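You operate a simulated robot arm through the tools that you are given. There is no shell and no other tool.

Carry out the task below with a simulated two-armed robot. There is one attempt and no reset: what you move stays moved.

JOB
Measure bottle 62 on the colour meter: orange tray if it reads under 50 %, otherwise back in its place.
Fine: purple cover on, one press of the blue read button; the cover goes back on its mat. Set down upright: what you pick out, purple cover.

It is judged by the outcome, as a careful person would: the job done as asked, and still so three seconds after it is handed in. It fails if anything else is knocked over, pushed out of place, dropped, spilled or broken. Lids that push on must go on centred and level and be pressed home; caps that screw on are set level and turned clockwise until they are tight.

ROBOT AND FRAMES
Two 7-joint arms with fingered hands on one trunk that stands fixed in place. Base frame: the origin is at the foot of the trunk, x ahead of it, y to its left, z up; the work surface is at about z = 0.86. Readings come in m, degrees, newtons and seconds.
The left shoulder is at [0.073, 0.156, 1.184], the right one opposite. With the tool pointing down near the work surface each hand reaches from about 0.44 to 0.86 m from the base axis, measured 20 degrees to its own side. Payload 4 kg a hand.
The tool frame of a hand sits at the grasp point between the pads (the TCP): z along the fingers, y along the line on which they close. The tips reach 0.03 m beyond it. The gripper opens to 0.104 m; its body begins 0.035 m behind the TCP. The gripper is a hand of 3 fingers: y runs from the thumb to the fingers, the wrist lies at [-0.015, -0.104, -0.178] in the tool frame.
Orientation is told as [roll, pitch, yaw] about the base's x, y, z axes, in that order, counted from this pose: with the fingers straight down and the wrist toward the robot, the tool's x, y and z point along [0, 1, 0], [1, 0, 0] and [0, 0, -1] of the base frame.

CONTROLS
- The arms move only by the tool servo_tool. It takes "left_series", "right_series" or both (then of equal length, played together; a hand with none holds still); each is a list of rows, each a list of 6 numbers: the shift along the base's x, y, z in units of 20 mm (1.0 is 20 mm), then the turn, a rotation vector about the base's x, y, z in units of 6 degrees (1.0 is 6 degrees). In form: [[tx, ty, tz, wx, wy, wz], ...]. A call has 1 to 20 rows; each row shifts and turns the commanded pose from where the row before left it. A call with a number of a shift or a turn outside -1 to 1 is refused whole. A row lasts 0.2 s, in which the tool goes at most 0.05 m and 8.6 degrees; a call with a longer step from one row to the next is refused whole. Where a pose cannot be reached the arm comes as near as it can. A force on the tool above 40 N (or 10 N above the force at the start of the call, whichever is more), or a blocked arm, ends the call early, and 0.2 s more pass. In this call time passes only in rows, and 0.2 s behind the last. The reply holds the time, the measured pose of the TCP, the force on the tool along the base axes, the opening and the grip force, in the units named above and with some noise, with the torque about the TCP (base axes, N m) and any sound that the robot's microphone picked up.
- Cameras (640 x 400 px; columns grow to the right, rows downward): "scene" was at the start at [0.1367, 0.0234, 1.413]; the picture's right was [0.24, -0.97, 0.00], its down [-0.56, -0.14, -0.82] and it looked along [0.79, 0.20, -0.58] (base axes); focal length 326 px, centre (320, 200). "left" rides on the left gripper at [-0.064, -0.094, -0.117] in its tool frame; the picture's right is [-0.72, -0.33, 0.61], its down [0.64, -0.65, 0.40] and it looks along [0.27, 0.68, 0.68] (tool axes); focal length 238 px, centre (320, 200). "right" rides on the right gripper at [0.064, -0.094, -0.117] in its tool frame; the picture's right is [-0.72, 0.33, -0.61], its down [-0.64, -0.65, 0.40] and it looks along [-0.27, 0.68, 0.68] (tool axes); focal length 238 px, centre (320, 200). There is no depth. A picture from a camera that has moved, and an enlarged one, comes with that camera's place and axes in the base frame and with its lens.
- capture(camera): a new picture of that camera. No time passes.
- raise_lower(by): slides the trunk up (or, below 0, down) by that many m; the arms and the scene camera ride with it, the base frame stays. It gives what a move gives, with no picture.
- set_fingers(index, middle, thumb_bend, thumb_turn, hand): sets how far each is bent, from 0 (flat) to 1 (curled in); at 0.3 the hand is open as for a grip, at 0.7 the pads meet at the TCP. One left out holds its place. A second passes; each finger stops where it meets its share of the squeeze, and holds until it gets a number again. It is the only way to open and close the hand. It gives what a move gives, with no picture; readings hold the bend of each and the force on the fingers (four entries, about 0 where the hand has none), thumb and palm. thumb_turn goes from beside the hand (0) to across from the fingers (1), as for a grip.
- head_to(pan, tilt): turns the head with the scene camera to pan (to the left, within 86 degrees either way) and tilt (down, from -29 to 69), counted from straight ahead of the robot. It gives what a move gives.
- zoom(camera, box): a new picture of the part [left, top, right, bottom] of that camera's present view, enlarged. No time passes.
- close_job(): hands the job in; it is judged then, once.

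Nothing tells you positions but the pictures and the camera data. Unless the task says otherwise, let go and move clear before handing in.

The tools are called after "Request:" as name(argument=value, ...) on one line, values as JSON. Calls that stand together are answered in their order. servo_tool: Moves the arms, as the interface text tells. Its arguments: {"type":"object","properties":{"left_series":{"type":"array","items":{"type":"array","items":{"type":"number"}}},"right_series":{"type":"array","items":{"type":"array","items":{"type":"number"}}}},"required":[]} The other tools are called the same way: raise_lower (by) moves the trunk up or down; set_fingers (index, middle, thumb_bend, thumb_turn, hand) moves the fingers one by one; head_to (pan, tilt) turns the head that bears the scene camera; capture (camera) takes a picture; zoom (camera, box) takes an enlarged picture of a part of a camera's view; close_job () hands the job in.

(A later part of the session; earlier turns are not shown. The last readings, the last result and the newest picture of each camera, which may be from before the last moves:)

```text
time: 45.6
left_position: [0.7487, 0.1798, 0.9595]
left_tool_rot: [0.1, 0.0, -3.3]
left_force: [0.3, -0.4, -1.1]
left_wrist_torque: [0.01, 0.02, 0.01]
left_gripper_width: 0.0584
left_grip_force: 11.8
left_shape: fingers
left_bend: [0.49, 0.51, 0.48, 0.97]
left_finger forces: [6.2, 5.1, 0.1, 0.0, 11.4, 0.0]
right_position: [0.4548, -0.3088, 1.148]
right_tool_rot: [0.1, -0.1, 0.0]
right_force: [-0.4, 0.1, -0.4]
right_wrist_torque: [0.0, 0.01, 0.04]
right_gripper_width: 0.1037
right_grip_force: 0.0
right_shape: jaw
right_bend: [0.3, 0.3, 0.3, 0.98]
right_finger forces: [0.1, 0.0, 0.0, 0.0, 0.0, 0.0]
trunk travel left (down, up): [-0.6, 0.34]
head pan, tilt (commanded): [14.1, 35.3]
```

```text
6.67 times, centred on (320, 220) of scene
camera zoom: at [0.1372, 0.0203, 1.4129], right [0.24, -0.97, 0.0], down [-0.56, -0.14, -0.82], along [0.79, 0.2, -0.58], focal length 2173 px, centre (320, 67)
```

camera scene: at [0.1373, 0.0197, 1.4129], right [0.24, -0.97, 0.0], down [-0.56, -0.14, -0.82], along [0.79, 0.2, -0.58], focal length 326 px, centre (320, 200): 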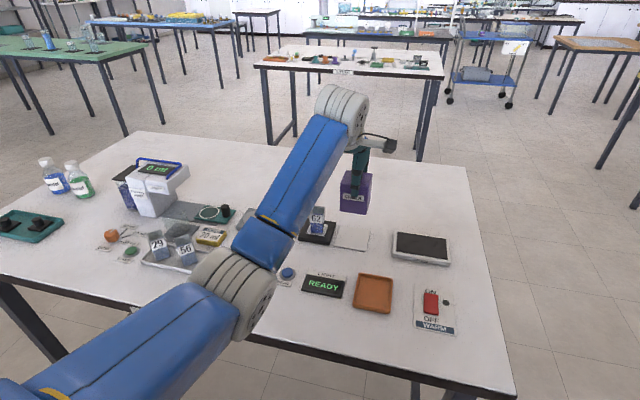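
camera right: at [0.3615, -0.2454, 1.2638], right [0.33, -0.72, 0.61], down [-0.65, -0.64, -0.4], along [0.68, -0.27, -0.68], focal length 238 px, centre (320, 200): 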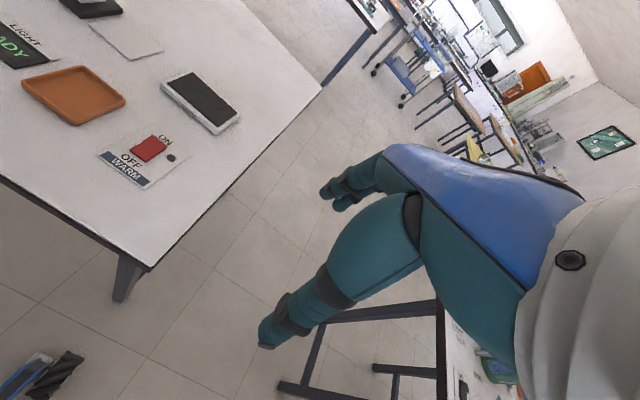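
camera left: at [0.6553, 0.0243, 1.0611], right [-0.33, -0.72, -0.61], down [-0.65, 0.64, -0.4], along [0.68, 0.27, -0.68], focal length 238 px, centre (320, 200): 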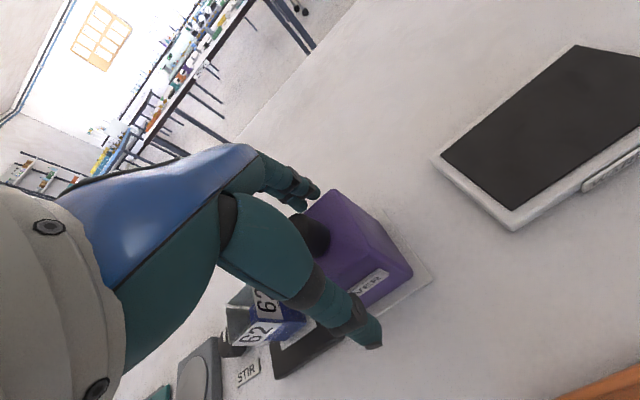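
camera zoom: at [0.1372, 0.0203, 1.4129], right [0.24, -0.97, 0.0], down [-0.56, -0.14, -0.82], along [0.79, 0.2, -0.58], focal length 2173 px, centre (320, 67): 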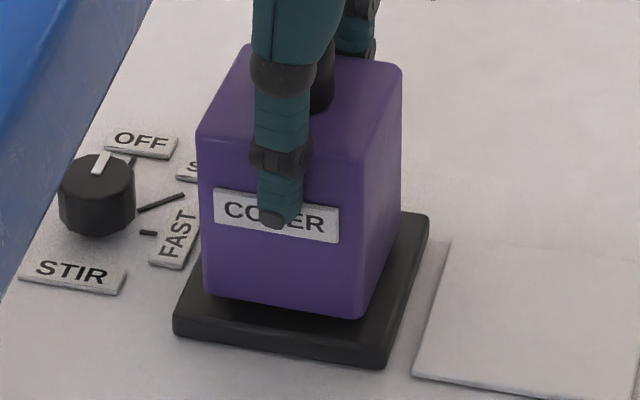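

The cover is a few millimetres above the plate and looks centred on it. I'll finish in fine steps until I feel contact.

Request:
servo_tool(left_series=[[0, 0, -0.1, 0, 0, 0], [0, 0, -0.1, 0, 0, 0], [0, 0, -0.05, 0, 0, 0], [0, 0, 0, 0, 0, 0]])

Request:
zoom(camera="scene", box=[290, 190, 350, 250])

```text
time: 46.6
left_position: [0.7488, 0.1783, 0.9533]
left_tool_rot: [0.0, 0.0, -3.3]
left_force: [-0.1, 0.0, -0.7]
left_wrist_torque: [-0.03, -0.01, 0.05]
left_gripper_width: 0.0586
left_grip_force: 11.0
left_shape: fingers
left_bend: [0.49, 0.51, 0.48, 0.97]
left_finger forces: [6.1, 4.9, 0.2, 0.1, 11.4, 0.0]
right_position: [0.4554, -0.3075, 1.1482]
right_tool_rot: [0.1, 0.0, 0.0]
right_force: [0.4, 0.0, -0.8]
right_wrist_torque: [0.02, -0.04, 0.01]
right_gripper_width: 0.1035
right_grip_force: 0.1
right_shape: jaw
right_bend: [0.3, 0.3, 0.3, 0.98]
right_finger forces: [0.0, 0.1, 0.0, 0.0, 0.1, 0.0]
trunk travel left (down, up): [-0.6, 0.34]
head pan, tilt (commanded): [14.1, 35.3]
```

```text
6.67 times, centred on (320, 220) of scene
camera zoom: at [0.1372, 0.0203, 1.4129], right [0.24, -0.97, 0.0], down [-0.56, -0.14, -0.82], along [0.79, 0.2, -0.58], focal length 2173 px, centre (320, 67)
```

zoom: 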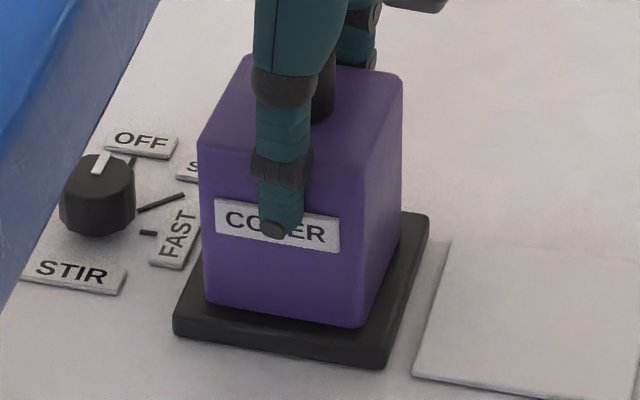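

Still no contact, so I'll continue in 1 mm steps.

Request:
servo_tool(left_series=[[0, 0, -0.05, 0, 0, 0], [0, 0, -0.05, 0, 0, 0], [0, 0, 0, 0, 0, 0]])

```text
time: 47.4
left_position: [0.75, 0.18, 0.9525]
left_tool_rot: [0.1, -0.1, -3.3]
left_force: [-0.2, -1.0, 1.4]
left_wrist_torque: [0.03, -0.04, -0.02]
left_gripper_width: 0.0589
left_grip_force: 11.5
left_shape: fingers
left_bend: [0.49, 0.51, 0.48, 0.97]
left_finger forces: [6.1, 5.1, 0.0, 0.0, 11.7, 0.0]
right_position: [0.4558, -0.3097, 1.1497]
right_tool_rot: [0.1, 0.0, 0.0]
right_force: [-0.1, 0.0, 0.0]
right_wrist_torque: [0.02, -0.01, 0.05]
right_gripper_width: 0.1038
right_grip_force: 0.1
right_shape: jaw
right_bend: [0.3, 0.3, 0.3, 0.98]
right_finger forces: [0.0, 0.0, 0.0, 0.0, 0.0, 0.1]
trunk travel left (down, up): [-0.6, 0.34]
head pan, tilt (commanded): [14.1, 35.3]
```

The force changed from −0.7 to +1.4 N, so contact is beginning. One more millimetre to seat it.

Request:
servo_tool(left_series=[[0, 0, -0.04, 0, 0, 0], [0, 0, 0, 0, 0, 0]])

Request:
zoom(camera="scene", box=[290, 190, 350, 250])

```text
time: 48.0
left_position: [0.7497, 0.1785, 0.9524]
left_tool_rot: [0.1, -0.1, -3.3]
left_force: [0.5, 0.2, 4.2]
left_wrist_torque: [0.05, -0.08, 0.0]
left_gripper_width: 0.0586
left_grip_force: 11.8
left_shape: fingers
left_bend: [0.49, 0.51, 0.48, 0.97]
left_finger forces: [6.5, 5.5, 0.0, 0.1, 11.7, 0.0]
right_position: [0.4539, -0.3085, 1.1479]
right_tool_rot: [0.2, 0.0, 0.0]
right_force: [0.2, -0.3, 0.3]
right_wrist_torque: [-0.01, -0.02, 0.0]
right_gripper_width: 0.1035
right_grip_force: 0.0
right_shape: jaw
right_bend: [0.3, 0.3, 0.3, 0.98]
right_finger forces: [0.0, 0.0, 0.1, 0.1, 0.1, 0.1]
trunk travel left (down, up): [-0.6, 0.34]
head pan, tilt (commanded): [14.1, 35.3]
```

```text
6.67 times, centred on (320, 220) of scene
camera zoom: at [0.1362, 0.0199, 1.4131], right [0.24, -0.97, 0.0], down [-0.56, -0.14, -0.82], along [0.79, 0.2, -0.58], focal length 2173 px, centre (320, 67)
```

zoom: 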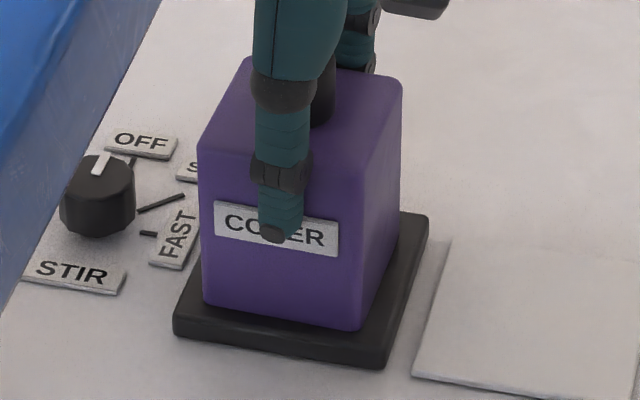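

The cover is seated at 4.2 N with the TCP height as expected for resting on the plate. I'll release it in stages.

Request:
set_fingers(hand="left", index=0.45, middle=0.45, thumb_bend=0.45)

Request:
set_fingers(hand="left", index=0.32, middle=0.32, thumb_bend=0.32)

Request:
zoom(camera="scene", box=[290, 190, 350, 250])

Request:
zoom(camera="left", box=[250, 160, 470, 320])

```text
time: 49.0
left_position: [0.7484, 0.1801, 0.952]
left_tool_rot: [0.0, 0.0, -3.4]
left_force: [-0.2, -0.4, -1.1]
left_wrist_torque: [-0.01, -0.02, 0.0]
left_gripper_width: 0.0655
left_grip_force: 0.4
left_shape: fingers
left_bend: [0.45, 0.45, 0.45, 0.97]
left_finger forces: [0.2, 0.1, 0.1, 0.0, 0.2, 0.0]
right_position: [0.4553, -0.3084, 1.1486]
right_tool_rot: [0.1, -0.1, -0.1]
right_force: [0.5, -0.6, -1.0]
right_wrist_torque: [0.01, -0.02, -0.01]
right_gripper_width: 0.1034
right_grip_force: 0.0
right_shape: jaw
right_bend: [0.3, 0.3, 0.3, 0.98]
right_finger forces: [0.0, 0.0, 0.0, 0.0, 0.1, 0.1]
trunk travel left (down, up): [-0.6, 0.34]
head pan, tilt (commanded): [14.1, 35.3]
```

```text
time: 50.0
left_position: [0.7505, 0.1798, 0.9511]
left_tool_rot: [0.1, -0.2, -3.3]
left_force: [-1.1, -0.1, 0.6]
left_wrist_torque: [0.01, -0.03, -0.02]
left_gripper_width: 0.0978
left_grip_force: 0.0
left_shape: fingers
left_bend: [0.32, 0.32, 0.32, 0.97]
left_finger forces: [0.0, 0.0, 0.0, 0.0, 0.0, 0.1]
right_position: [0.4554, -0.31, 1.1488]
right_tool_rot: [0.0, 0.0, 0.0]
right_force: [-0.5, -0.2, -0.4]
right_wrist_torque: [0.04, 0.0, 0.01]
right_gripper_width: 0.1038
right_grip_force: 0.0
right_shape: jaw
right_bend: [0.3, 0.3, 0.3, 0.98]
right_finger forces: [0.0, 0.1, 0.1, 0.0, 0.1, 0.0]
trunk travel left (down, up): [-0.6, 0.34]
head pan, tilt (commanded): [14.1, 35.3]
```

```text
6.67 times, centred on (320, 220) of scene
camera zoom: at [0.1371, 0.0202, 1.413], right [0.24, -0.97, 0.0], down [-0.56, -0.14, -0.82], along [0.79, 0.2, -0.58], focal length 2173 px, centre (320, 67)
```

zoom: 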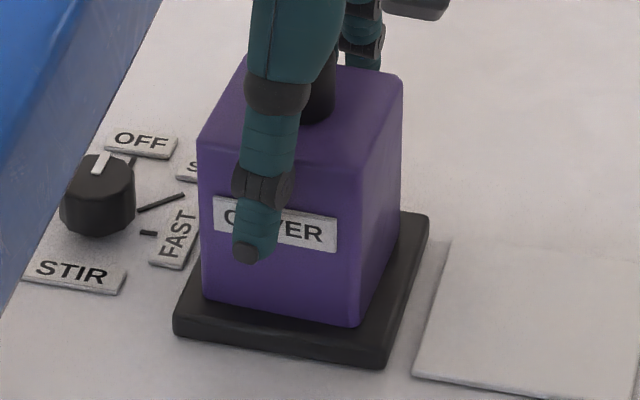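

```text
2.50 times, centred on (360, 240) of left
camera zoom: at [0.6522, 0.1203, 1.0686], right [-0.37, -0.7, -0.61], down [-0.61, 0.68, -0.4], along [0.7, 0.23, -0.68], focal length 596 px, centre (220, 100)
```

zoom: 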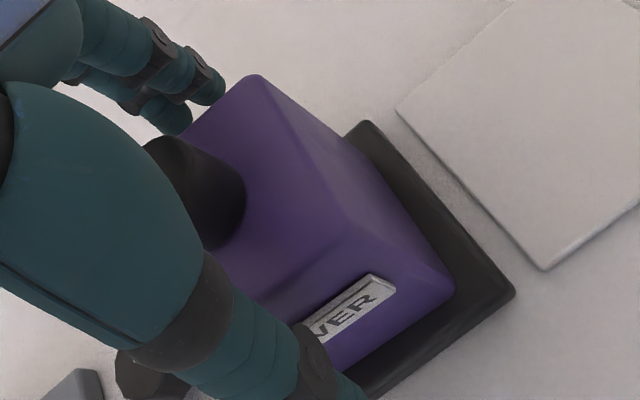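

The cover is resting on the plate, upright and centred. I'll raise the hand clear of the knob and move toward the blue READ button, which I compute at about (0.598, 0.209).

Request:
servo_tool(left_series=[[0, 0, 0.3, 0, 0, 0], [0, 0, 0.5, 0, 0, 0], [0, 0, 0.7, 0, 0, 0], [0, 0, 0.8, 0, 0, 0], [0, 0, 0.8, 0, 0, 0], [0, 0, 0.8, 0, 0, 0], [0, 0, 0.8, 0, 0, 0], [0, 0, 0.5, 0, 0, 0]])

Request:
servo_tool(left_series=[[-0.4, 0.1, 0, 0, 0, 0], [-0.8, 0.15, 0, 0, 0, 0.1], [-0.8, 0.15, 0, 0, 0, 0.1], [-0.8, 0.15, 0, 0, 0, 0.1], [-0.8, 0.15, 0, 0, 0, 0.1], [-0.8, 0.15, 0, 0, 0, 0.1], [-0.8, 0.15, 0, 0, 0, 0.05], [-0.8, 0.15, 0, 0, 0, 0], [-0.8, 0.15, 0, 0, 0, 0], [-0.5, 0.15, 0, 0, 0, 0], [-0.3, 0.05, 0, 0, 0, 0]])

Request:
set_fingers(hand="left", index=0.68, middle=0.68, thumb_bend=0.68)

Request:
capture(camera="left")

Request:
capture(camera="scene")

```text
time: 51.8
left_position: [0.748, 0.1797, 1.0554]
left_tool_rot: [0.0, 0.0, -3.3]
left_force: [-0.3, 0.0, 0.8]
left_wrist_torque: [0.01, 0.01, 0.04]
left_gripper_width: 0.0977
left_grip_force: 0.2
left_shape: fingers
left_bend: [0.32, 0.32, 0.32, 0.97]
left_finger forces: [0.0, 0.0, 0.0, 0.0, 0.1, 0.1]
right_position: [0.454, -0.3086, 1.1482]
right_tool_rot: [0.1, 0.0, 0.0]
right_force: [1.0, -0.3, -0.1]
right_wrist_torque: [0.0, 0.01, -0.02]
right_gripper_width: 0.1038
right_grip_force: 0.1
right_shape: jaw
right_bend: [0.3, 0.3, 0.3, 0.98]
right_finger forces: [0.1, 0.0, 0.0, 0.0, 0.0, 0.1]
trunk travel left (down, up): [-0.6, 0.34]
head pan, tilt (commanded): [14.1, 35.3]
```

```text
time: 54.2
left_position: [0.5963, 0.2097, 1.0567]
left_tool_rot: [0.1, 0.0, 0.1]
left_force: [0.1, 0.4, 0.3]
left_wrist_torque: [-0.06, -0.02, 0.0]
left_gripper_width: 0.0977
left_grip_force: 0.1
left_shape: fingers
left_bend: [0.32, 0.32, 0.32, 0.97]
left_finger forces: [0.1, 0.1, 0.0, 0.1, 0.0, 0.1]
right_position: [0.4544, -0.3085, 1.1481]
right_tool_rot: [0.0, 0.0, 0.0]
right_force: [-0.5, 0.1, 0.4]
right_wrist_torque: [0.02, 0.02, -0.03]
right_gripper_width: 0.1034
right_grip_force: 0.0
right_shape: jaw
right_bend: [0.3, 0.3, 0.3, 0.98]
right_finger forces: [0.0, 0.0, 0.1, 0.0, 0.0, 0.0]
trunk travel left (down, up): [-0.6, 0.34]
head pan, tilt (commanded): [14.1, 35.3]
```

```text
time: 55.2
left_position: [0.5968, 0.209, 1.0568]
left_tool_rot: [0.2, 0.0, 0.0]
left_force: [0.0, 0.6, -0.8]
left_wrist_torque: [-0.01, 0.01, 0.0]
left_gripper_width: 0.0065
left_grip_force: 0.2
left_shape: fingers
left_bend: [0.68, 0.68, 0.68, 0.97]
left_finger forces: [0.0, 0.0, 0.1, 0.0, 0.0, 0.0]
right_position: [0.4562, -0.3075, 1.1476]
right_tool_rot: [0.1, 0.0, 0.1]
right_force: [-1.1, -0.4, 0.1]
right_wrist_torque: [-0.02, -0.02, 0.02]
right_gripper_width: 0.1038
right_grip_force: 0.0
right_shape: jaw
right_bend: [0.3, 0.3, 0.3, 0.98]
right_finger forces: [0.0, 0.1, 0.1, 0.0, 0.0, 0.0]
trunk travel left (down, up): [-0.6, 0.34]
head pan, tilt (commanded): [14.1, 35.3]
```

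```text
taken
camera left: at [0.5033, 0.1446, 1.1727], right [-0.33, -0.72, -0.61], down [-0.65, 0.64, -0.4], along [0.68, 0.27, -0.68], focal length 238 px, centre (320, 200)
```

left: 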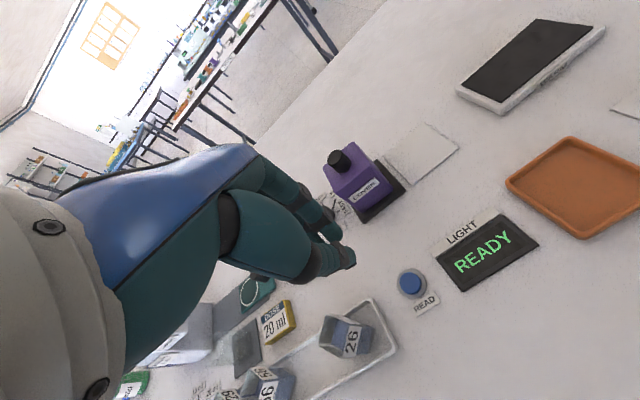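

```text
taken
camera scene: at [0.1366, 0.0205, 1.413], right [0.24, -0.97, 0.0], down [-0.56, -0.14, -0.82], along [0.79, 0.2, -0.58], focal length 326 px, centre (320, 200)
```

scene: 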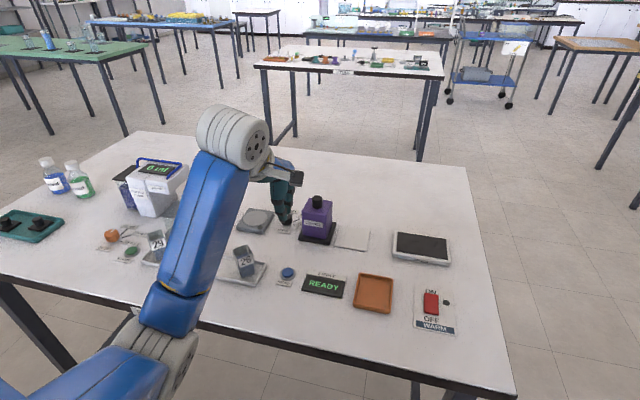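

The fingers are pinched together and the hand is above the button area, with the display still READY. I'll zoom to locate the button exactly relative to the fingertips.

Request:
zoom(camera="left", box=[290, 170, 470, 330])

Request:
zoom(camera="left", box=[380, 255, 450, 325])

Request:
zoom(camera="scene", box=[250, 160, 360, 300])

Request:
zoom(camera="scene", box=[270, 255, 310, 295])

```text
2.50 times, centred on (380, 250) of left
camera zoom: at [0.5033, 0.1446, 1.1727], right [-0.33, -0.72, -0.61], down [-0.65, 0.64, -0.4], along [0.68, 0.27, -0.68], focal length 596 px, centre (170, 75)
```

zoom: 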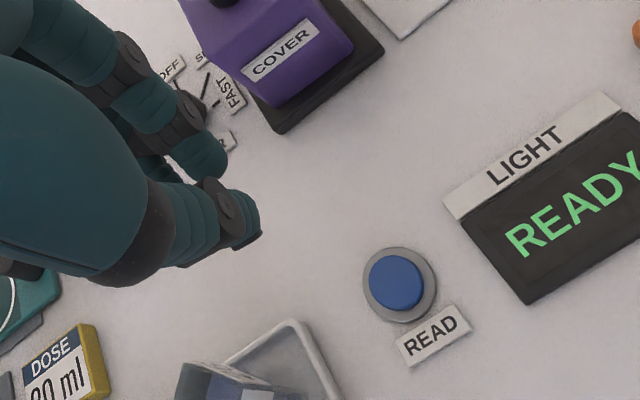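

```text
5.71 times, centred on (415, 290) of left
camera zoom: at [0.5033, 0.1446, 1.1727], right [-0.33, -0.72, -0.61], down [-0.65, 0.64, -0.4], along [0.68, 0.27, -0.68], focal length 1362 px, centre (-223, -314)
```

zoom: 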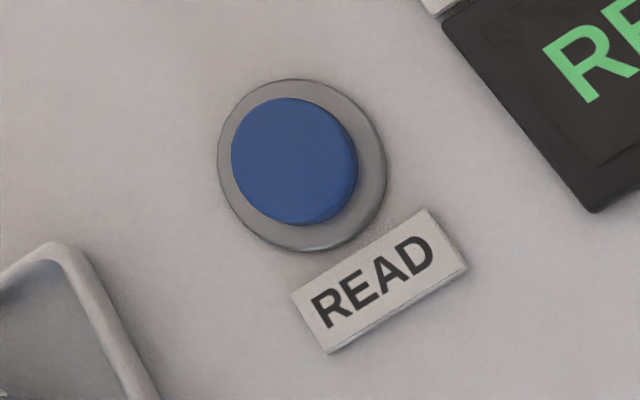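

```text
2.86 times, centred on (305, 230) of scene
camera zoom: at [0.1366, 0.0205, 1.413], right [0.24, -0.97, 0.0], down [-0.56, -0.14, -0.82], along [0.79, 0.2, -0.58], focal length 931 px, centre (363, 114)
```

zoom: 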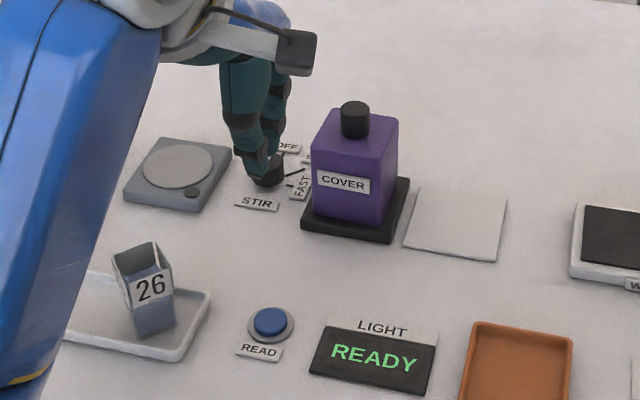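

```text
10.00 times, centred on (290, 275) of scene
camera zoom: at [0.1366, 0.0205, 1.413], right [0.24, -0.97, 0.0], down [-0.56, -0.14, -0.82], along [0.79, 0.2, -0.58], focal length 3259 px, centre (620, -550)
```

zoom: 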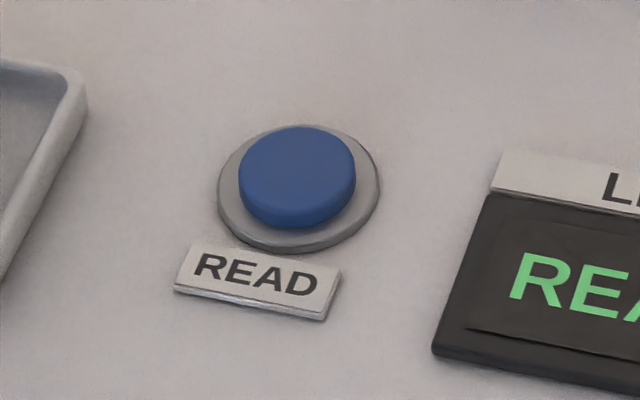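

The button's top centre computes to (0.597, 0.208, ~0.872), directly under the TCP. I'll lower to about 25 mm above it and check where the fingertips are.

Request:
servo_tool(left_series=[[0, 0, -0.3, 0, 0, 0], [0, 0, -0.6, 0, 0, 0], [0, 0, -0.7, 0, 0, 0], [0, 0, -0.7, 0, 0, 0], [0, 0, -0.7, 0, 0, 0], [0, 0, -0.7, 0, 0, 0], [0, 0, -0.7, 0, 0, 0], [0, 0, -0.7, 0, 0, 0], [0, 0, -0.5, 0, 0, 0], [0, 0, -0.3, 0, 0, 0]])

Request:
zoom(camera="left", box=[260, 180, 420, 320])

Request:
zoom(camera="scene", box=[250, 220, 330, 290])

Request:
capture(camera="scene")

```text
time: 57.4
left_position: [0.5972, 0.2107, 0.9382]
left_tool_rot: [0.1, 0.0, -0.1]
left_force: [0.2, 0.9, -0.3]
left_wrist_torque: [0.03, -0.04, 0.0]
left_gripper_width: 0.0063
left_grip_force: 0.0
left_shape: fingers
left_bend: [0.68, 0.68, 0.68, 0.97]
left_finger forces: [0.0, 0.0, 0.1, 0.0, 0.1, 0.1]
right_position: [0.4556, -0.3073, 1.1501]
right_tool_rot: [0.1, 0.1, 0.0]
right_force: [-0.6, -0.4, 0.6]
right_wrist_torque: [0.0, -0.05, -0.02]
right_gripper_width: 0.1038
right_grip_force: 0.0
right_shape: jaw
right_bend: [0.3, 0.3, 0.3, 0.98]
right_finger forces: [0.1, 0.1, 0.1, 0.0, 0.0, 0.0]
trunk travel left (down, up): [-0.6, 0.34]
head pan, tilt (commanded): [14.1, 35.3]
```

```text
2.86 times, centred on (340, 250) of left
camera zoom: at [0.5041, 0.1448, 1.0549], right [-0.33, -0.72, -0.61], down [-0.65, 0.64, -0.4], along [0.68, 0.27, -0.68], focal length 681 px, centre (263, 57)
```

zoom: 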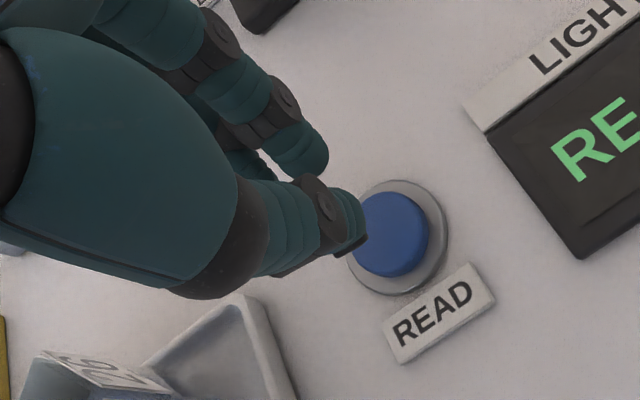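

```text
5.71 times, centred on (290, 255) of scene
camera zoom: at [0.1364, 0.0206, 1.413], right [0.24, -0.97, 0.0], down [-0.56, -0.14, -0.82], along [0.79, 0.2, -0.58], focal length 1862 px, centre (491, -114)
```

zoom: 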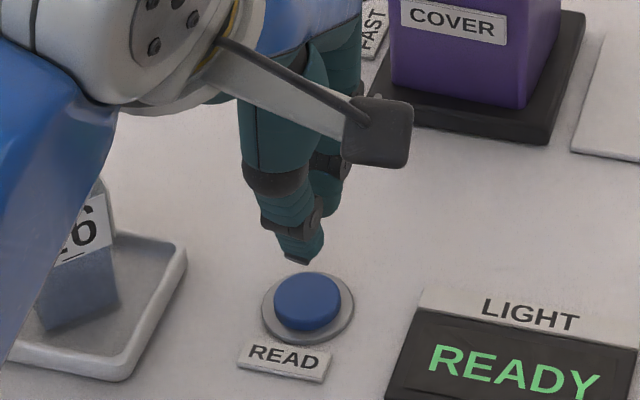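

```text
taken
camera scene: at [0.1364, 0.0206, 1.413], right [0.24, -0.97, 0.0], down [-0.56, -0.14, -0.82], along [0.79, 0.2, -0.58], focal length 326 px, centre (320, 200)
```

scene: 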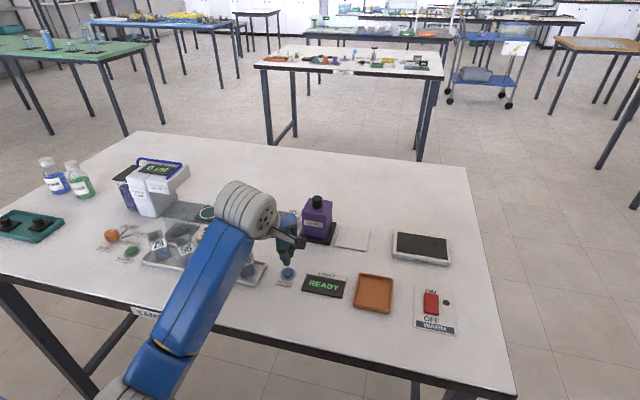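

The thumb tip sits about 2 cm behind the TCP axis, so I'll shift the hand 8 mm forward and 4 mm left to put the thumb tip squarely over the blue cap. Then I'll lower to just above contact.

Request:
servo_tool(left_series=[[0.2, 0.1, 0, 0, 0, 0], [0.2, 0.1, 0, 0, 0, 0], [0, 0, -0.3, 0, 0, 0], [0, 0, -0.3, 0, 0, 0], [0, 0, -0.3, 0, 0, 0], [0, 0, -0.2, 0, 0, 0]])

Request:
zoom(camera="left", box=[290, 200, 390, 290])

Request:
zoom(camera="scene", box=[265, 240, 315, 290])

```text
time: 58.8
left_position: [0.6049, 0.2138, 0.9149]
left_tool_rot: [0.2, 0.1, 0.1]
left_force: [-0.1, 0.1, -0.1]
left_wrist_torque: [0.02, -0.02, 0.0]
left_gripper_width: 0.0063
left_grip_force: 0.1
left_shape: fingers
left_bend: [0.68, 0.68, 0.68, 0.97]
left_finger forces: [0.1, 0.0, 0.0, 0.0, 0.0, 0.0]
right_position: [0.4543, -0.3079, 1.1479]
right_tool_rot: [0.1, -0.1, 0.0]
right_force: [-1.0, -0.3, 1.0]
right_wrist_torque: [0.0, -0.01, 0.02]
right_gripper_width: 0.1036
right_grip_force: 0.0
right_shape: jaw
right_bend: [0.3, 0.3, 0.3, 0.98]
right_finger forces: [0.1, 0.1, 0.0, 0.1, 0.0, 0.0]
trunk travel left (down, up): [-0.6, 0.34]
head pan, tilt (commanded): [14.1, 35.3]
```

```text
4.44 times, centred on (340, 245) of left
camera zoom: at [0.5116, 0.1489, 1.0324], right [-0.33, -0.72, -0.61], down [-0.65, 0.64, -0.4], along [0.68, 0.27, -0.68], focal length 1059 px, centre (231, 0)
```

zoom: 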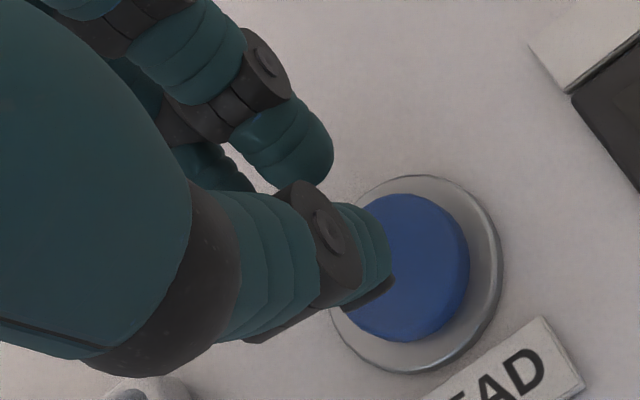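

```text
8.00 times, centred on (290, 265) of scene
camera zoom: at [0.1364, 0.0206, 1.413], right [0.24, -0.97, 0.0], down [-0.56, -0.14, -0.82], along [0.79, 0.2, -0.58], focal length 2607 px, centre (560, -320)
```

zoom: 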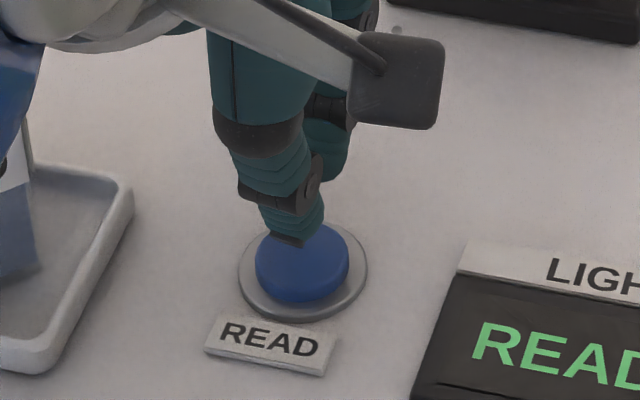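

The thumb tip is over the blue cap, about 15 mm above it. I'll lower 12 mm more, then press in fine steps.

Request:
servo_tool(left_series=[[0, 0, -0.2, 0, 0, 0], [0, 0, -0.2, 0, 0, 0], [0, 0, -0.15, 0, 0, 0]])

Request:
zoom(camera="scene", box=[265, 240, 315, 290])

Request:
zoom(camera="left", box=[290, 200, 390, 290])

```text
time: 59.6
left_position: [0.6049, 0.2138, 0.9057]
left_tool_rot: [0.1, 0.0, 0.0]
left_force: [0.0, 0.8, 0.5]
left_wrist_torque: [0.01, 0.01, -0.03]
left_gripper_width: 0.0063
left_grip_force: 0.0
left_shape: fingers
left_bend: [0.68, 0.68, 0.68, 0.97]
left_finger forces: [0.1, 0.1, 0.0, 0.1, 0.1, 0.1]
right_position: [0.4551, -0.3078, 1.1476]
right_tool_rot: [0.1, 0.0, 0.1]
right_force: [-0.5, 0.2, 0.5]
right_wrist_torque: [0.02, 0.0, 0.0]
right_gripper_width: 0.1035
right_grip_force: 0.1
right_shape: jaw
right_bend: [0.3, 0.3, 0.3, 0.98]
right_finger forces: [0.0, 0.1, 0.1, 0.0, 0.0, 0.0]
trunk travel left (down, up): [-0.6, 0.34]
head pan, tilt (commanded): [14.1, 35.3]
```

```text
8.00 times, centred on (290, 265) of scene
camera zoom: at [0.1364, 0.0206, 1.413], right [0.24, -0.97, 0.0], down [-0.56, -0.14, -0.82], along [0.79, 0.2, -0.58], focal length 2607 px, centre (560, -320)
```

zoom: 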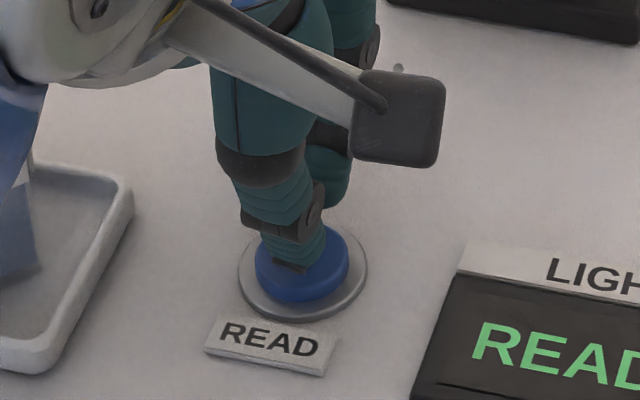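

```text
4.44 times, centred on (340, 245) of left
camera zoom: at [0.5116, 0.149, 1.0217], right [-0.33, -0.72, -0.61], down [-0.65, 0.64, -0.4], along [0.68, 0.27, -0.68], focal length 1059 px, centre (231, 0)
```

zoom: 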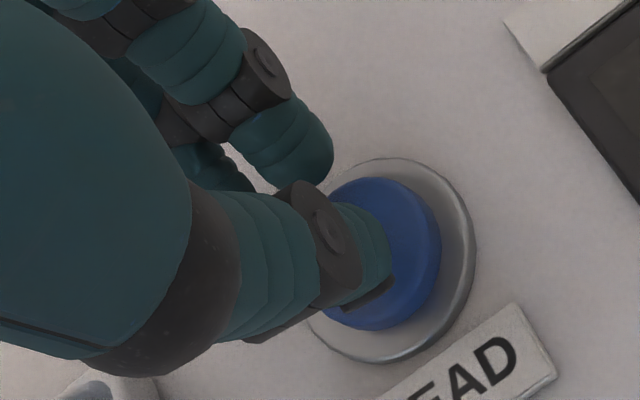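

The thumb tip is right above the cap's centre. I'll press down in 2 mm steps and watch force, sound and display.

Request:
servo_tool(left_series=[[0, 0, -0.1, 0, 0, 0], [0, 0, -0.1, 0, 0, 0]])

Request:
zoom(camera="scene", box=[265, 240, 345, 300])

```text
time: 60.2
left_position: [0.606, 0.2134, 0.9011]
left_tool_rot: [0.0, 0.0, 0.0]
left_force: [-1.2, -0.1, -0.7]
left_wrist_torque: [-0.02, 0.03, 0.01]
left_gripper_width: 0.0066
left_grip_force: 0.1
left_shape: fingers
left_bend: [0.68, 0.68, 0.68, 0.97]
left_finger forces: [0.0, 0.1, 0.0, 0.1, 0.0, 0.0]
right_position: [0.4557, -0.3086, 1.1489]
right_tool_rot: [0.1, 0.0, 0.0]
right_force: [-0.8, 0.7, 1.6]
right_wrist_torque: [0.02, 0.01, 0.0]
right_gripper_width: 0.1035
right_grip_force: 0.0
right_shape: jaw
right_bend: [0.3, 0.3, 0.3, 0.98]
right_finger forces: [0.0, 0.1, 0.0, 0.0, 0.1, 0.0]
trunk travel left (down, up): [-0.6, 0.34]
head pan, tilt (commanded): [14.1, 35.3]
```

```text
6.67 times, centred on (305, 270) of scene
camera zoom: at [0.1364, 0.0206, 1.413], right [0.24, -0.97, 0.0], down [-0.56, -0.14, -0.82], along [0.79, 0.2, -0.58], focal length 2173 px, centre (420, -267)
```

zoom: 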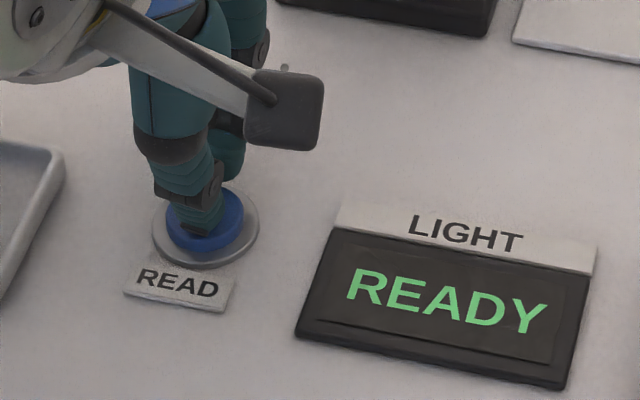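

No contact yet at z 0.901. Continuing down in 2 mm steps.

Request:
servo_tool(left_series=[[0, 0, -0.1, 0, 0, 0], [0, 0, -0.05, 0, 0, 0]])

Request:
zoom(camera="scene", box=[265, 240, 345, 300])

```text
time: 60.8
left_position: [0.6044, 0.2151, 0.8973]
left_tool_rot: [0.0, 0.0, -0.1]
left_force: [0.0, 1.1, 1.6]
left_wrist_torque: [-0.01, 0.02, 0.01]
left_gripper_width: 0.006
left_grip_force: 0.7
left_shape: fingers
left_bend: [0.68, 0.68, 0.68, 0.97]
left_finger forces: [0.0, 0.0, 0.0, 0.0, 1.6, 0.0]
right_position: [0.4551, -0.3089, 1.1496]
right_tool_rot: [0.1, 0.0, 0.0]
right_force: [-1.1, -0.4, -0.1]
right_wrist_torque: [-0.01, -0.03, 0.02]
right_gripper_width: 0.1036
right_grip_force: 0.0
right_shape: jaw
right_bend: [0.3, 0.3, 0.3, 0.98]
right_finger forces: [0.0, 0.0, 0.0, 0.0, 0.1, 0.0]
trunk travel left (down, up): [-0.6, 0.34]
head pan, tilt (commanded): [14.1, 35.3]
heard: click
```

```text
6.67 times, centred on (305, 270) of scene
camera zoom: at [0.136, 0.0205, 1.4131], right [0.24, -0.97, 0.0], down [-0.56, -0.14, -0.82], along [0.79, 0.2, -0.58], focal length 2173 px, centre (420, -267)
```

zoom: 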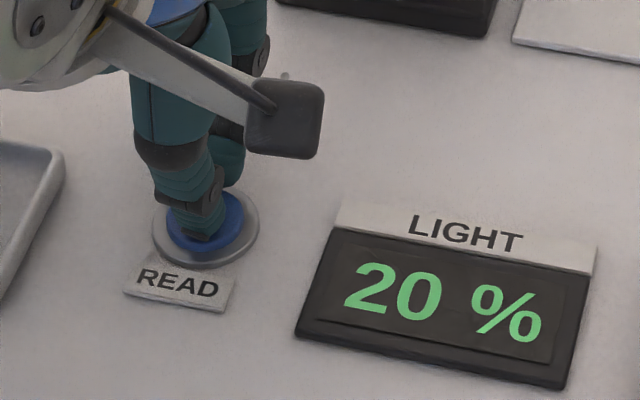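

A click was heard and the display reads 20 %, which is under 50 %, so bottle 62 goes to the orange tray. I'll release the button by moving straight up.

Request:
servo_tool(left_series=[[0, 0, 0.5, 0, 0, 0], [0, 0, 0.8, 0, 0, 0], [0, 0, 0.8, 0, 0, 0], [0, 0, 0.8, 0, 0, 0], [0, 0, 0.8, 0, 0, 0], [0, 0, 0.8, 0, 0, 0], [0, 0, 0.8, 0, 0, 0], [0, 0, 0.8, 0, 0, 0], [0, 0, 0.8, 0, 0, 0], [0, 0, 0.6, 0, 0, 0], [0, 0, 0.4, 0, 0, 0]])

Request:
zoom(camera="scene", box=[265, 180, 385, 310])

```text
time: 63.2
left_position: [0.6045, 0.2132, 1.0557]
left_tool_rot: [0.0, 0.0, 0.0]
left_force: [-0.8, -0.5, -0.9]
left_wrist_torque: [-0.02, 0.01, 0.01]
left_gripper_width: 0.0059
left_grip_force: 0.0
left_shape: fingers
left_bend: [0.68, 0.68, 0.68, 0.97]
left_finger forces: [0.0, 0.0, 0.0, 0.0, 0.0, 0.0]
right_position: [0.4562, -0.3082, 1.1482]
right_tool_rot: [0.1, 0.0, 0.0]
right_force: [0.1, 0.5, 0.4]
right_wrist_torque: [-0.02, 0.01, -0.04]
right_gripper_width: 0.1034
right_grip_force: 0.0
right_shape: jaw
right_bend: [0.3, 0.3, 0.3, 0.98]
right_finger forces: [0.0, 0.1, 0.1, 0.0, 0.1, 0.1]
trunk travel left (down, up): [-0.6, 0.34]
head pan, tilt (commanded): [14.1, 35.3]
```

```text
3.08 times, centred on (325, 245) of scene
camera zoom: at [0.1367, 0.0205, 1.413], right [0.24, -0.97, 0.0], down [-0.56, -0.14, -0.82], along [0.79, 0.2, -0.58], focal length 1003 px, centre (305, 62)
```

zoom: 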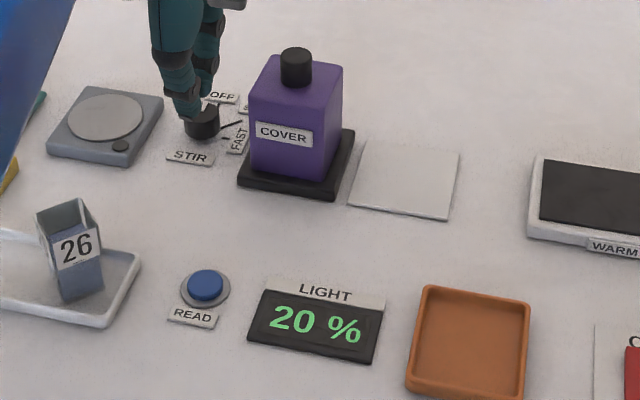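

The button sprang back and the display holds 20 %. Next I'll open the hand and return exactly above the cover, with the same yaw I used to release it.

Request:
set_fingers(hand="left", index=0.32, middle=0.32, thumb_bend=0.32)

Request:
servo_tool(left_series=[[0.3, -0.1, 0, 0, 0, 0], [0.7, -0.2, 0, 0, 0, -0.1], [0.8, -0.2, 0, 0, 0, -0.1], [0.8, -0.2, 0, 0, 0, -0.1], [0.8, -0.2, 0, 0, 0, -0.1], [0.8, -0.2, 0, 0, 0, -0.1], [0.8, -0.2, 0, 0, 0, -0.05], [0.8, -0.2, 0, 0, 0, 0], [0.7, -0.1, 0, 0, 0, 0], [0.4, -0.1, 0, 0, 0, 0], [0.3, 0, 0, 0, 0, 0], [0, 0, 0, 0, 0, 0]])

Request:
zoom(camera="left", box=[280, 160, 480, 320])

Request:
zoom(camera="scene", box=[280, 170, 360, 255])

```text
time: 64.2
left_position: [0.606, 0.214, 1.0564]
left_tool_rot: [0.1, 0.0, 0.0]
left_force: [-0.2, 0.3, 0.6]
left_wrist_torque: [0.03, 0.02, 0.04]
left_gripper_width: 0.0978
left_grip_force: 0.1
left_shape: fingers
left_bend: [0.32, 0.32, 0.32, 0.97]
left_finger forces: [0.0, 0.0, 0.1, 0.0, 0.0, 0.0]
right_position: [0.4549, -0.3083, 1.1481]
right_tool_rot: [0.1, 0.0, 0.1]
right_force: [-0.5, 1.0, -0.2]
right_wrist_torque: [0.01, 0.01, -0.01]
right_gripper_width: 0.1036
right_grip_force: 0.0
right_shape: jaw
right_bend: [0.3, 0.3, 0.3, 0.98]
right_finger forces: [0.0, 0.0, 0.1, 0.1, 0.0, 0.1]
trunk travel left (down, up): [-0.6, 0.34]
head pan, tilt (commanded): [14.1, 35.3]
```

```text
time: 66.8
left_position: [0.7488, 0.1787, 1.0557]
left_tool_rot: [0.1, 0.0, -3.3]
left_force: [0.2, 0.3, 0.9]
left_wrist_torque: [0.04, 0.0, -0.01]
left_gripper_width: 0.0979
left_grip_force: 0.0
left_shape: fingers
left_bend: [0.32, 0.32, 0.32, 0.97]
left_finger forces: [0.0, 0.0, 0.1, 0.0, 0.1, 0.1]
right_position: [0.4565, -0.3076, 1.1478]
right_tool_rot: [0.1, 0.0, 0.0]
right_force: [-0.5, 0.9, 0.3]
right_wrist_torque: [0.04, 0.01, -0.01]
right_gripper_width: 0.1038
right_grip_force: 0.0
right_shape: jaw
right_bend: [0.3, 0.3, 0.3, 0.98]
right_finger forces: [0.0, 0.1, 0.0, 0.1, 0.0, 0.1]
trunk travel left (down, up): [-0.6, 0.34]
head pan, tilt (commanded): [14.1, 35.3]
```

```text
2.50 times, centred on (380, 240) of left
camera zoom: at [0.6524, 0.1201, 1.173], right [-0.37, -0.7, -0.61], down [-0.61, 0.68, -0.4], along [0.7, 0.23, -0.68], focal length 596 px, centre (170, 100)
```

zoom: 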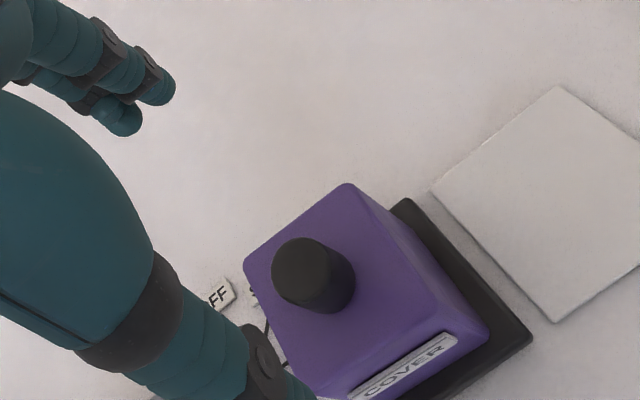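

```text
4.71 times, centred on (320, 212) of scene
camera zoom: at [0.1371, 0.0203, 1.413], right [0.24, -0.97, 0.0], down [-0.56, -0.14, -0.82], along [0.79, 0.2, -0.58], focal length 1534 px, centre (320, 141)
```

zoom: 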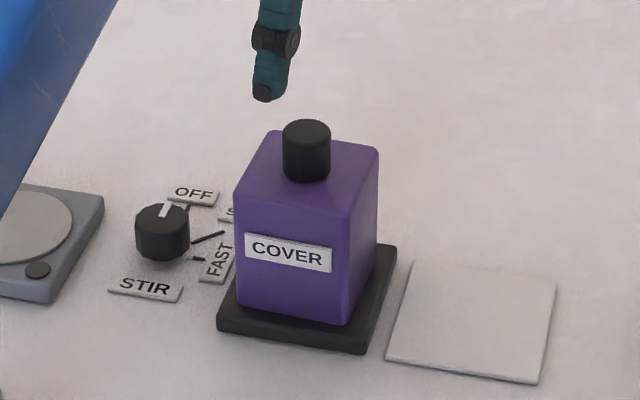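

The hand is back above the cover, which stands square on the plate. I'll descend to the grip height I used before.

Request:
servo_tool(left_series=[[0, 0, -0.3, 0, 0, 0], [0, 0, -0.5, 0, 0, 0], [0, 0, -0.6, 0, 0, 0], [0, 0, -0.6, 0, 0, 0], [0, 0, -0.6, 0, 0, 0], [0, 0, -0.6, 0, 0, 0], [0, 0, -0.6, 0, 0, 0], [0, 0, -0.6, 0, 0, 0], [0, 0, -0.5, 0, 0, 0], [0, 0, -0.2, 0, 0, 0], [0, 0, 0, 0, 0, 0]])

Request:
zoom(camera="left", box=[250, 160, 470, 320])

Request:
zoom(camera="scene", box=[290, 190, 350, 250])

```text
time: 69.2
left_position: [0.7499, 0.1799, 0.9542]
left_tool_rot: [0.1, 0.0, -3.3]
left_force: [-0.8, 0.4, 0.2]
left_wrist_torque: [0.02, -0.01, 0.0]
left_gripper_width: 0.0978
left_grip_force: 0.0
left_shape: fingers
left_bend: [0.32, 0.32, 0.32, 0.97]
left_finger forces: [0.0, 0.0, 0.0, 0.0, 0.1, 0.1]
right_position: [0.4542, -0.3084, 1.1478]
right_tool_rot: [0.2, -0.1, 0.1]
right_force: [0.9, -0.5, 0.4]
right_wrist_torque: [-0.01, 0.01, -0.03]
right_gripper_width: 0.1037
right_grip_force: 0.0
right_shape: jaw
right_bend: [0.3, 0.3, 0.3, 0.98]
right_finger forces: [0.1, 0.2, 0.0, 0.0, 0.0, 0.0]
trunk travel left (down, up): [-0.6, 0.34]
head pan, tilt (commanded): [14.1, 35.3]
```

```text
2.50 times, centred on (360, 240) of left
camera zoom: at [0.6521, 0.1205, 1.0706], right [-0.37, -0.7, -0.61], down [-0.61, 0.68, -0.4], along [0.7, 0.23, -0.68], focal length 596 px, centre (220, 100)
```

zoom: 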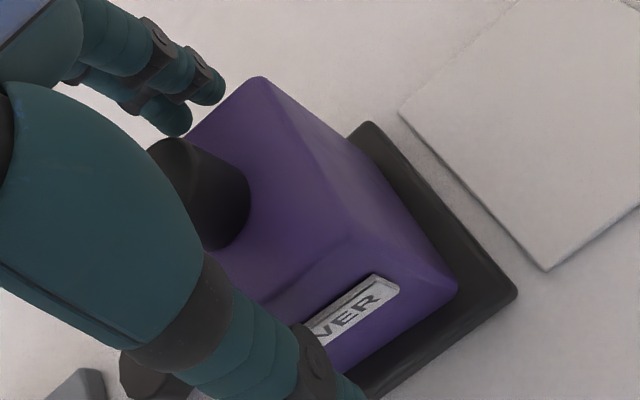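

```text
6.67 times, centred on (320, 220) of scene
camera zoom: at [0.1371, 0.0203, 1.413], right [0.24, -0.97, 0.0], down [-0.56, -0.14, -0.82], along [0.79, 0.2, -0.58], focal length 2173 px, centre (320, 67)
```

zoom: 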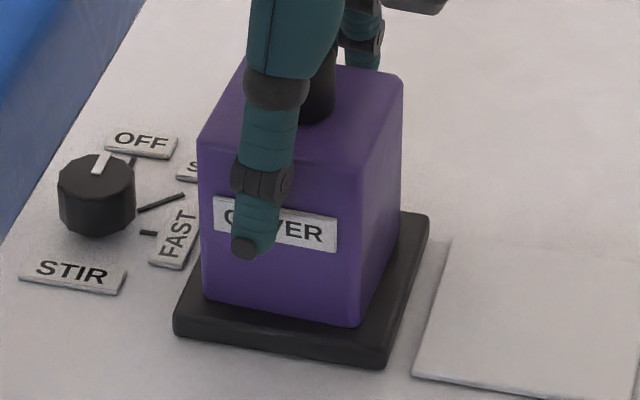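

The hand is in position around the cover. I'll close in stages as before.

Request:
set_fingers(hand="left", index=0.46, middle=0.46, thumb_bend=0.46)

Request:
set_fingers(hand="left", index=0.56, middle=0.56, thumb_bend=0.56)

Request:
zoom(camera="left", box=[250, 160, 470, 320])

Request:
zoom(camera="scene", box=[290, 190, 350, 250])

```text
time: 70.2
left_position: [0.7488, 0.1799, 0.9541]
left_tool_rot: [0.1, -0.1, -3.3]
left_force: [0.7, -0.7, 0.1]
left_wrist_torque: [0.0, 0.0, 0.02]
left_gripper_width: 0.064
left_grip_force: 0.2
left_shape: fingers
left_bend: [0.46, 0.46, 0.46, 0.97]
left_finger forces: [0.3, 0.1, 0.0, 0.1, 0.2, 0.0]
right_position: [0.455, -0.3094, 1.1479]
right_tool_rot: [0.1, -0.1, -0.1]
right_force: [-0.4, 0.0, 0.0]
right_wrist_torque: [0.01, 0.01, 0.02]
right_gripper_width: 0.1034
right_grip_force: 0.0
right_shape: jaw
right_bend: [0.3, 0.3, 0.3, 0.98]
right_finger forces: [0.0, 0.1, 0.0, 0.0, 0.1, 0.0]
trunk travel left (down, up): [-0.6, 0.34]
head pan, tilt (commanded): [14.1, 35.3]
```

```text
time: 71.2
left_position: [0.7497, 0.1792, 0.9537]
left_tool_rot: [0.1, 0.0, -3.3]
left_force: [0.3, 0.1, 1.4]
left_wrist_torque: [0.0, -0.11, 0.0]
left_gripper_width: 0.0584
left_grip_force: 10.9
left_shape: fingers
left_bend: [0.49, 0.51, 0.47, 0.97]
left_finger forces: [6.0, 5.0, 0.0, 0.1, 10.8, 0.0]
right_position: [0.4543, -0.3089, 1.1483]
right_tool_rot: [0.1, 0.0, 0.0]
right_force: [-0.2, 0.0, -0.7]
right_wrist_torque: [0.02, 0.02, -0.02]
right_gripper_width: 0.1036
right_grip_force: 0.2
right_shape: jaw
right_bend: [0.3, 0.3, 0.3, 0.98]
right_finger forces: [0.0, 0.0, 0.1, 0.1, 0.0, 0.1]
trunk travel left (down, up): [-0.6, 0.34]
head pan, tilt (commanded): [14.1, 35.3]
```

```text
2.50 times, centred on (360, 240) of left
camera zoom: at [0.6521, 0.1205, 1.0711], right [-0.37, -0.7, -0.61], down [-0.61, 0.68, -0.4], along [0.7, 0.23, -0.68], focal length 596 px, centre (220, 100)
```

zoom: 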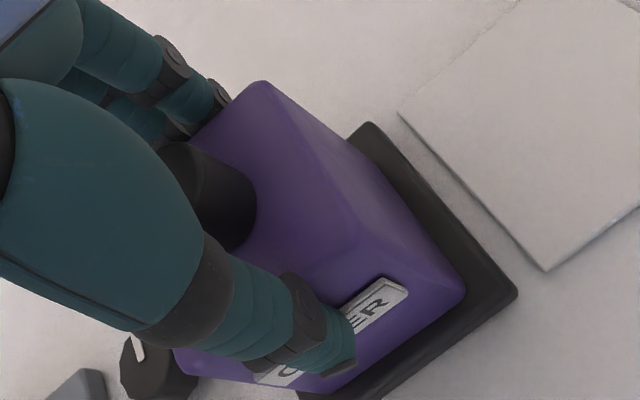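

```text
6.67 times, centred on (320, 220) of scene
camera zoom: at [0.1369, 0.0202, 1.413], right [0.24, -0.97, 0.0], down [-0.56, -0.14, -0.82], along [0.79, 0.2, -0.58], focal length 2173 px, centre (320, 67)
```

zoom: 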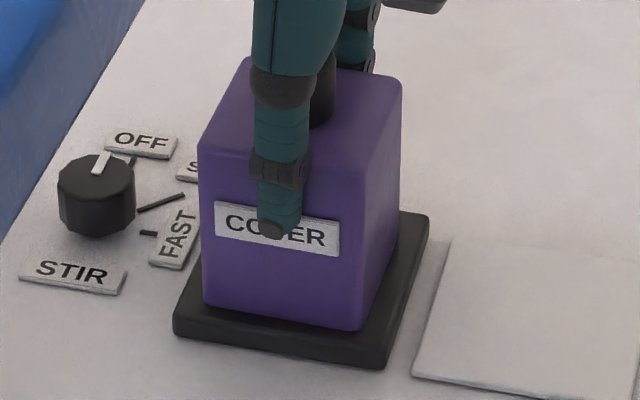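

The grip matches the first one. I'll lift straight up until the cover clears the bottle.

Request:
servo_tool(left_series=[[0, 0, 0.1, 0, 0, 0], [0, 0, 0.2, 0, 0, 0], [0, 0, 0.3, 0, 0, 0], [0, 0, 0.4, 0, 0, 0], [0, 0, 0.4, 0, 0, 0], [0, 0, 0.4, 0, 0, 0], [0, 0, 0.4, 0, 0, 0], [0, 0, 0.4, 0, 0, 0], [0, 0, 0.4, 0, 0, 0], [0, 0, 0.4, 0, 0, 0], [0, 0, 0.4, 0, 0, 0], [0, 0, 0.4, 0, 0, 0], [0, 0, 0.3, 0, 0, 0], [0, 0, 0.2, 0, 0, 0]])

Request:
zoom(camera="scene", box=[280, 160, 370, 255])

```text
time: 74.2
left_position: [0.7477, 0.1798, 1.0482]
left_tool_rot: [0.0, 0.0, -3.3]
left_force: [-1.2, -0.7, -0.5]
left_wrist_torque: [-0.03, -0.02, 0.0]
left_gripper_width: 0.0587
left_grip_force: 11.4
left_shape: fingers
left_bend: [0.49, 0.51, 0.47, 0.97]
left_finger forces: [5.9, 4.8, 0.0, 0.1, 10.9, 0.0]
right_position: [0.4553, -0.3087, 1.1486]
right_tool_rot: [0.1, 0.0, 0.0]
right_force: [0.4, 0.7, 0.3]
right_wrist_torque: [-0.01, -0.03, 0.01]
right_gripper_width: 0.1034
right_grip_force: 0.3
right_shape: jaw
right_bend: [0.3, 0.3, 0.3, 0.98]
right_finger forces: [0.0, 0.1, 0.0, 0.0, 0.0, 0.1]
trunk travel left (down, up): [-0.6, 0.34]
head pan, tilt (commanded): [14.1, 35.3]
```

```text
4.21 times, centred on (325, 208) of scene
camera zoom: at [0.1373, 0.0203, 1.4129], right [0.24, -0.97, 0.0], down [-0.56, -0.14, -0.82], along [0.79, 0.2, -0.58], focal length 1372 px, centre (299, 168)
```

zoom: 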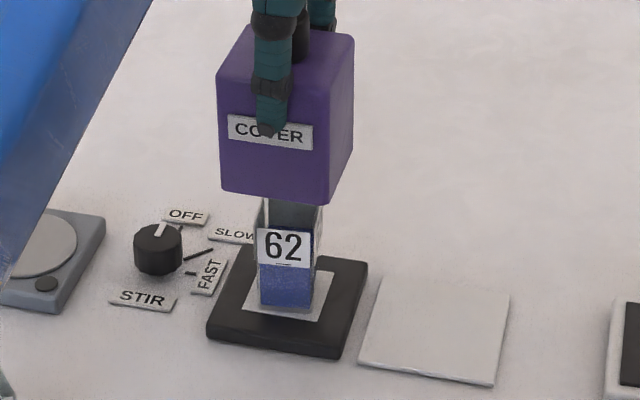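

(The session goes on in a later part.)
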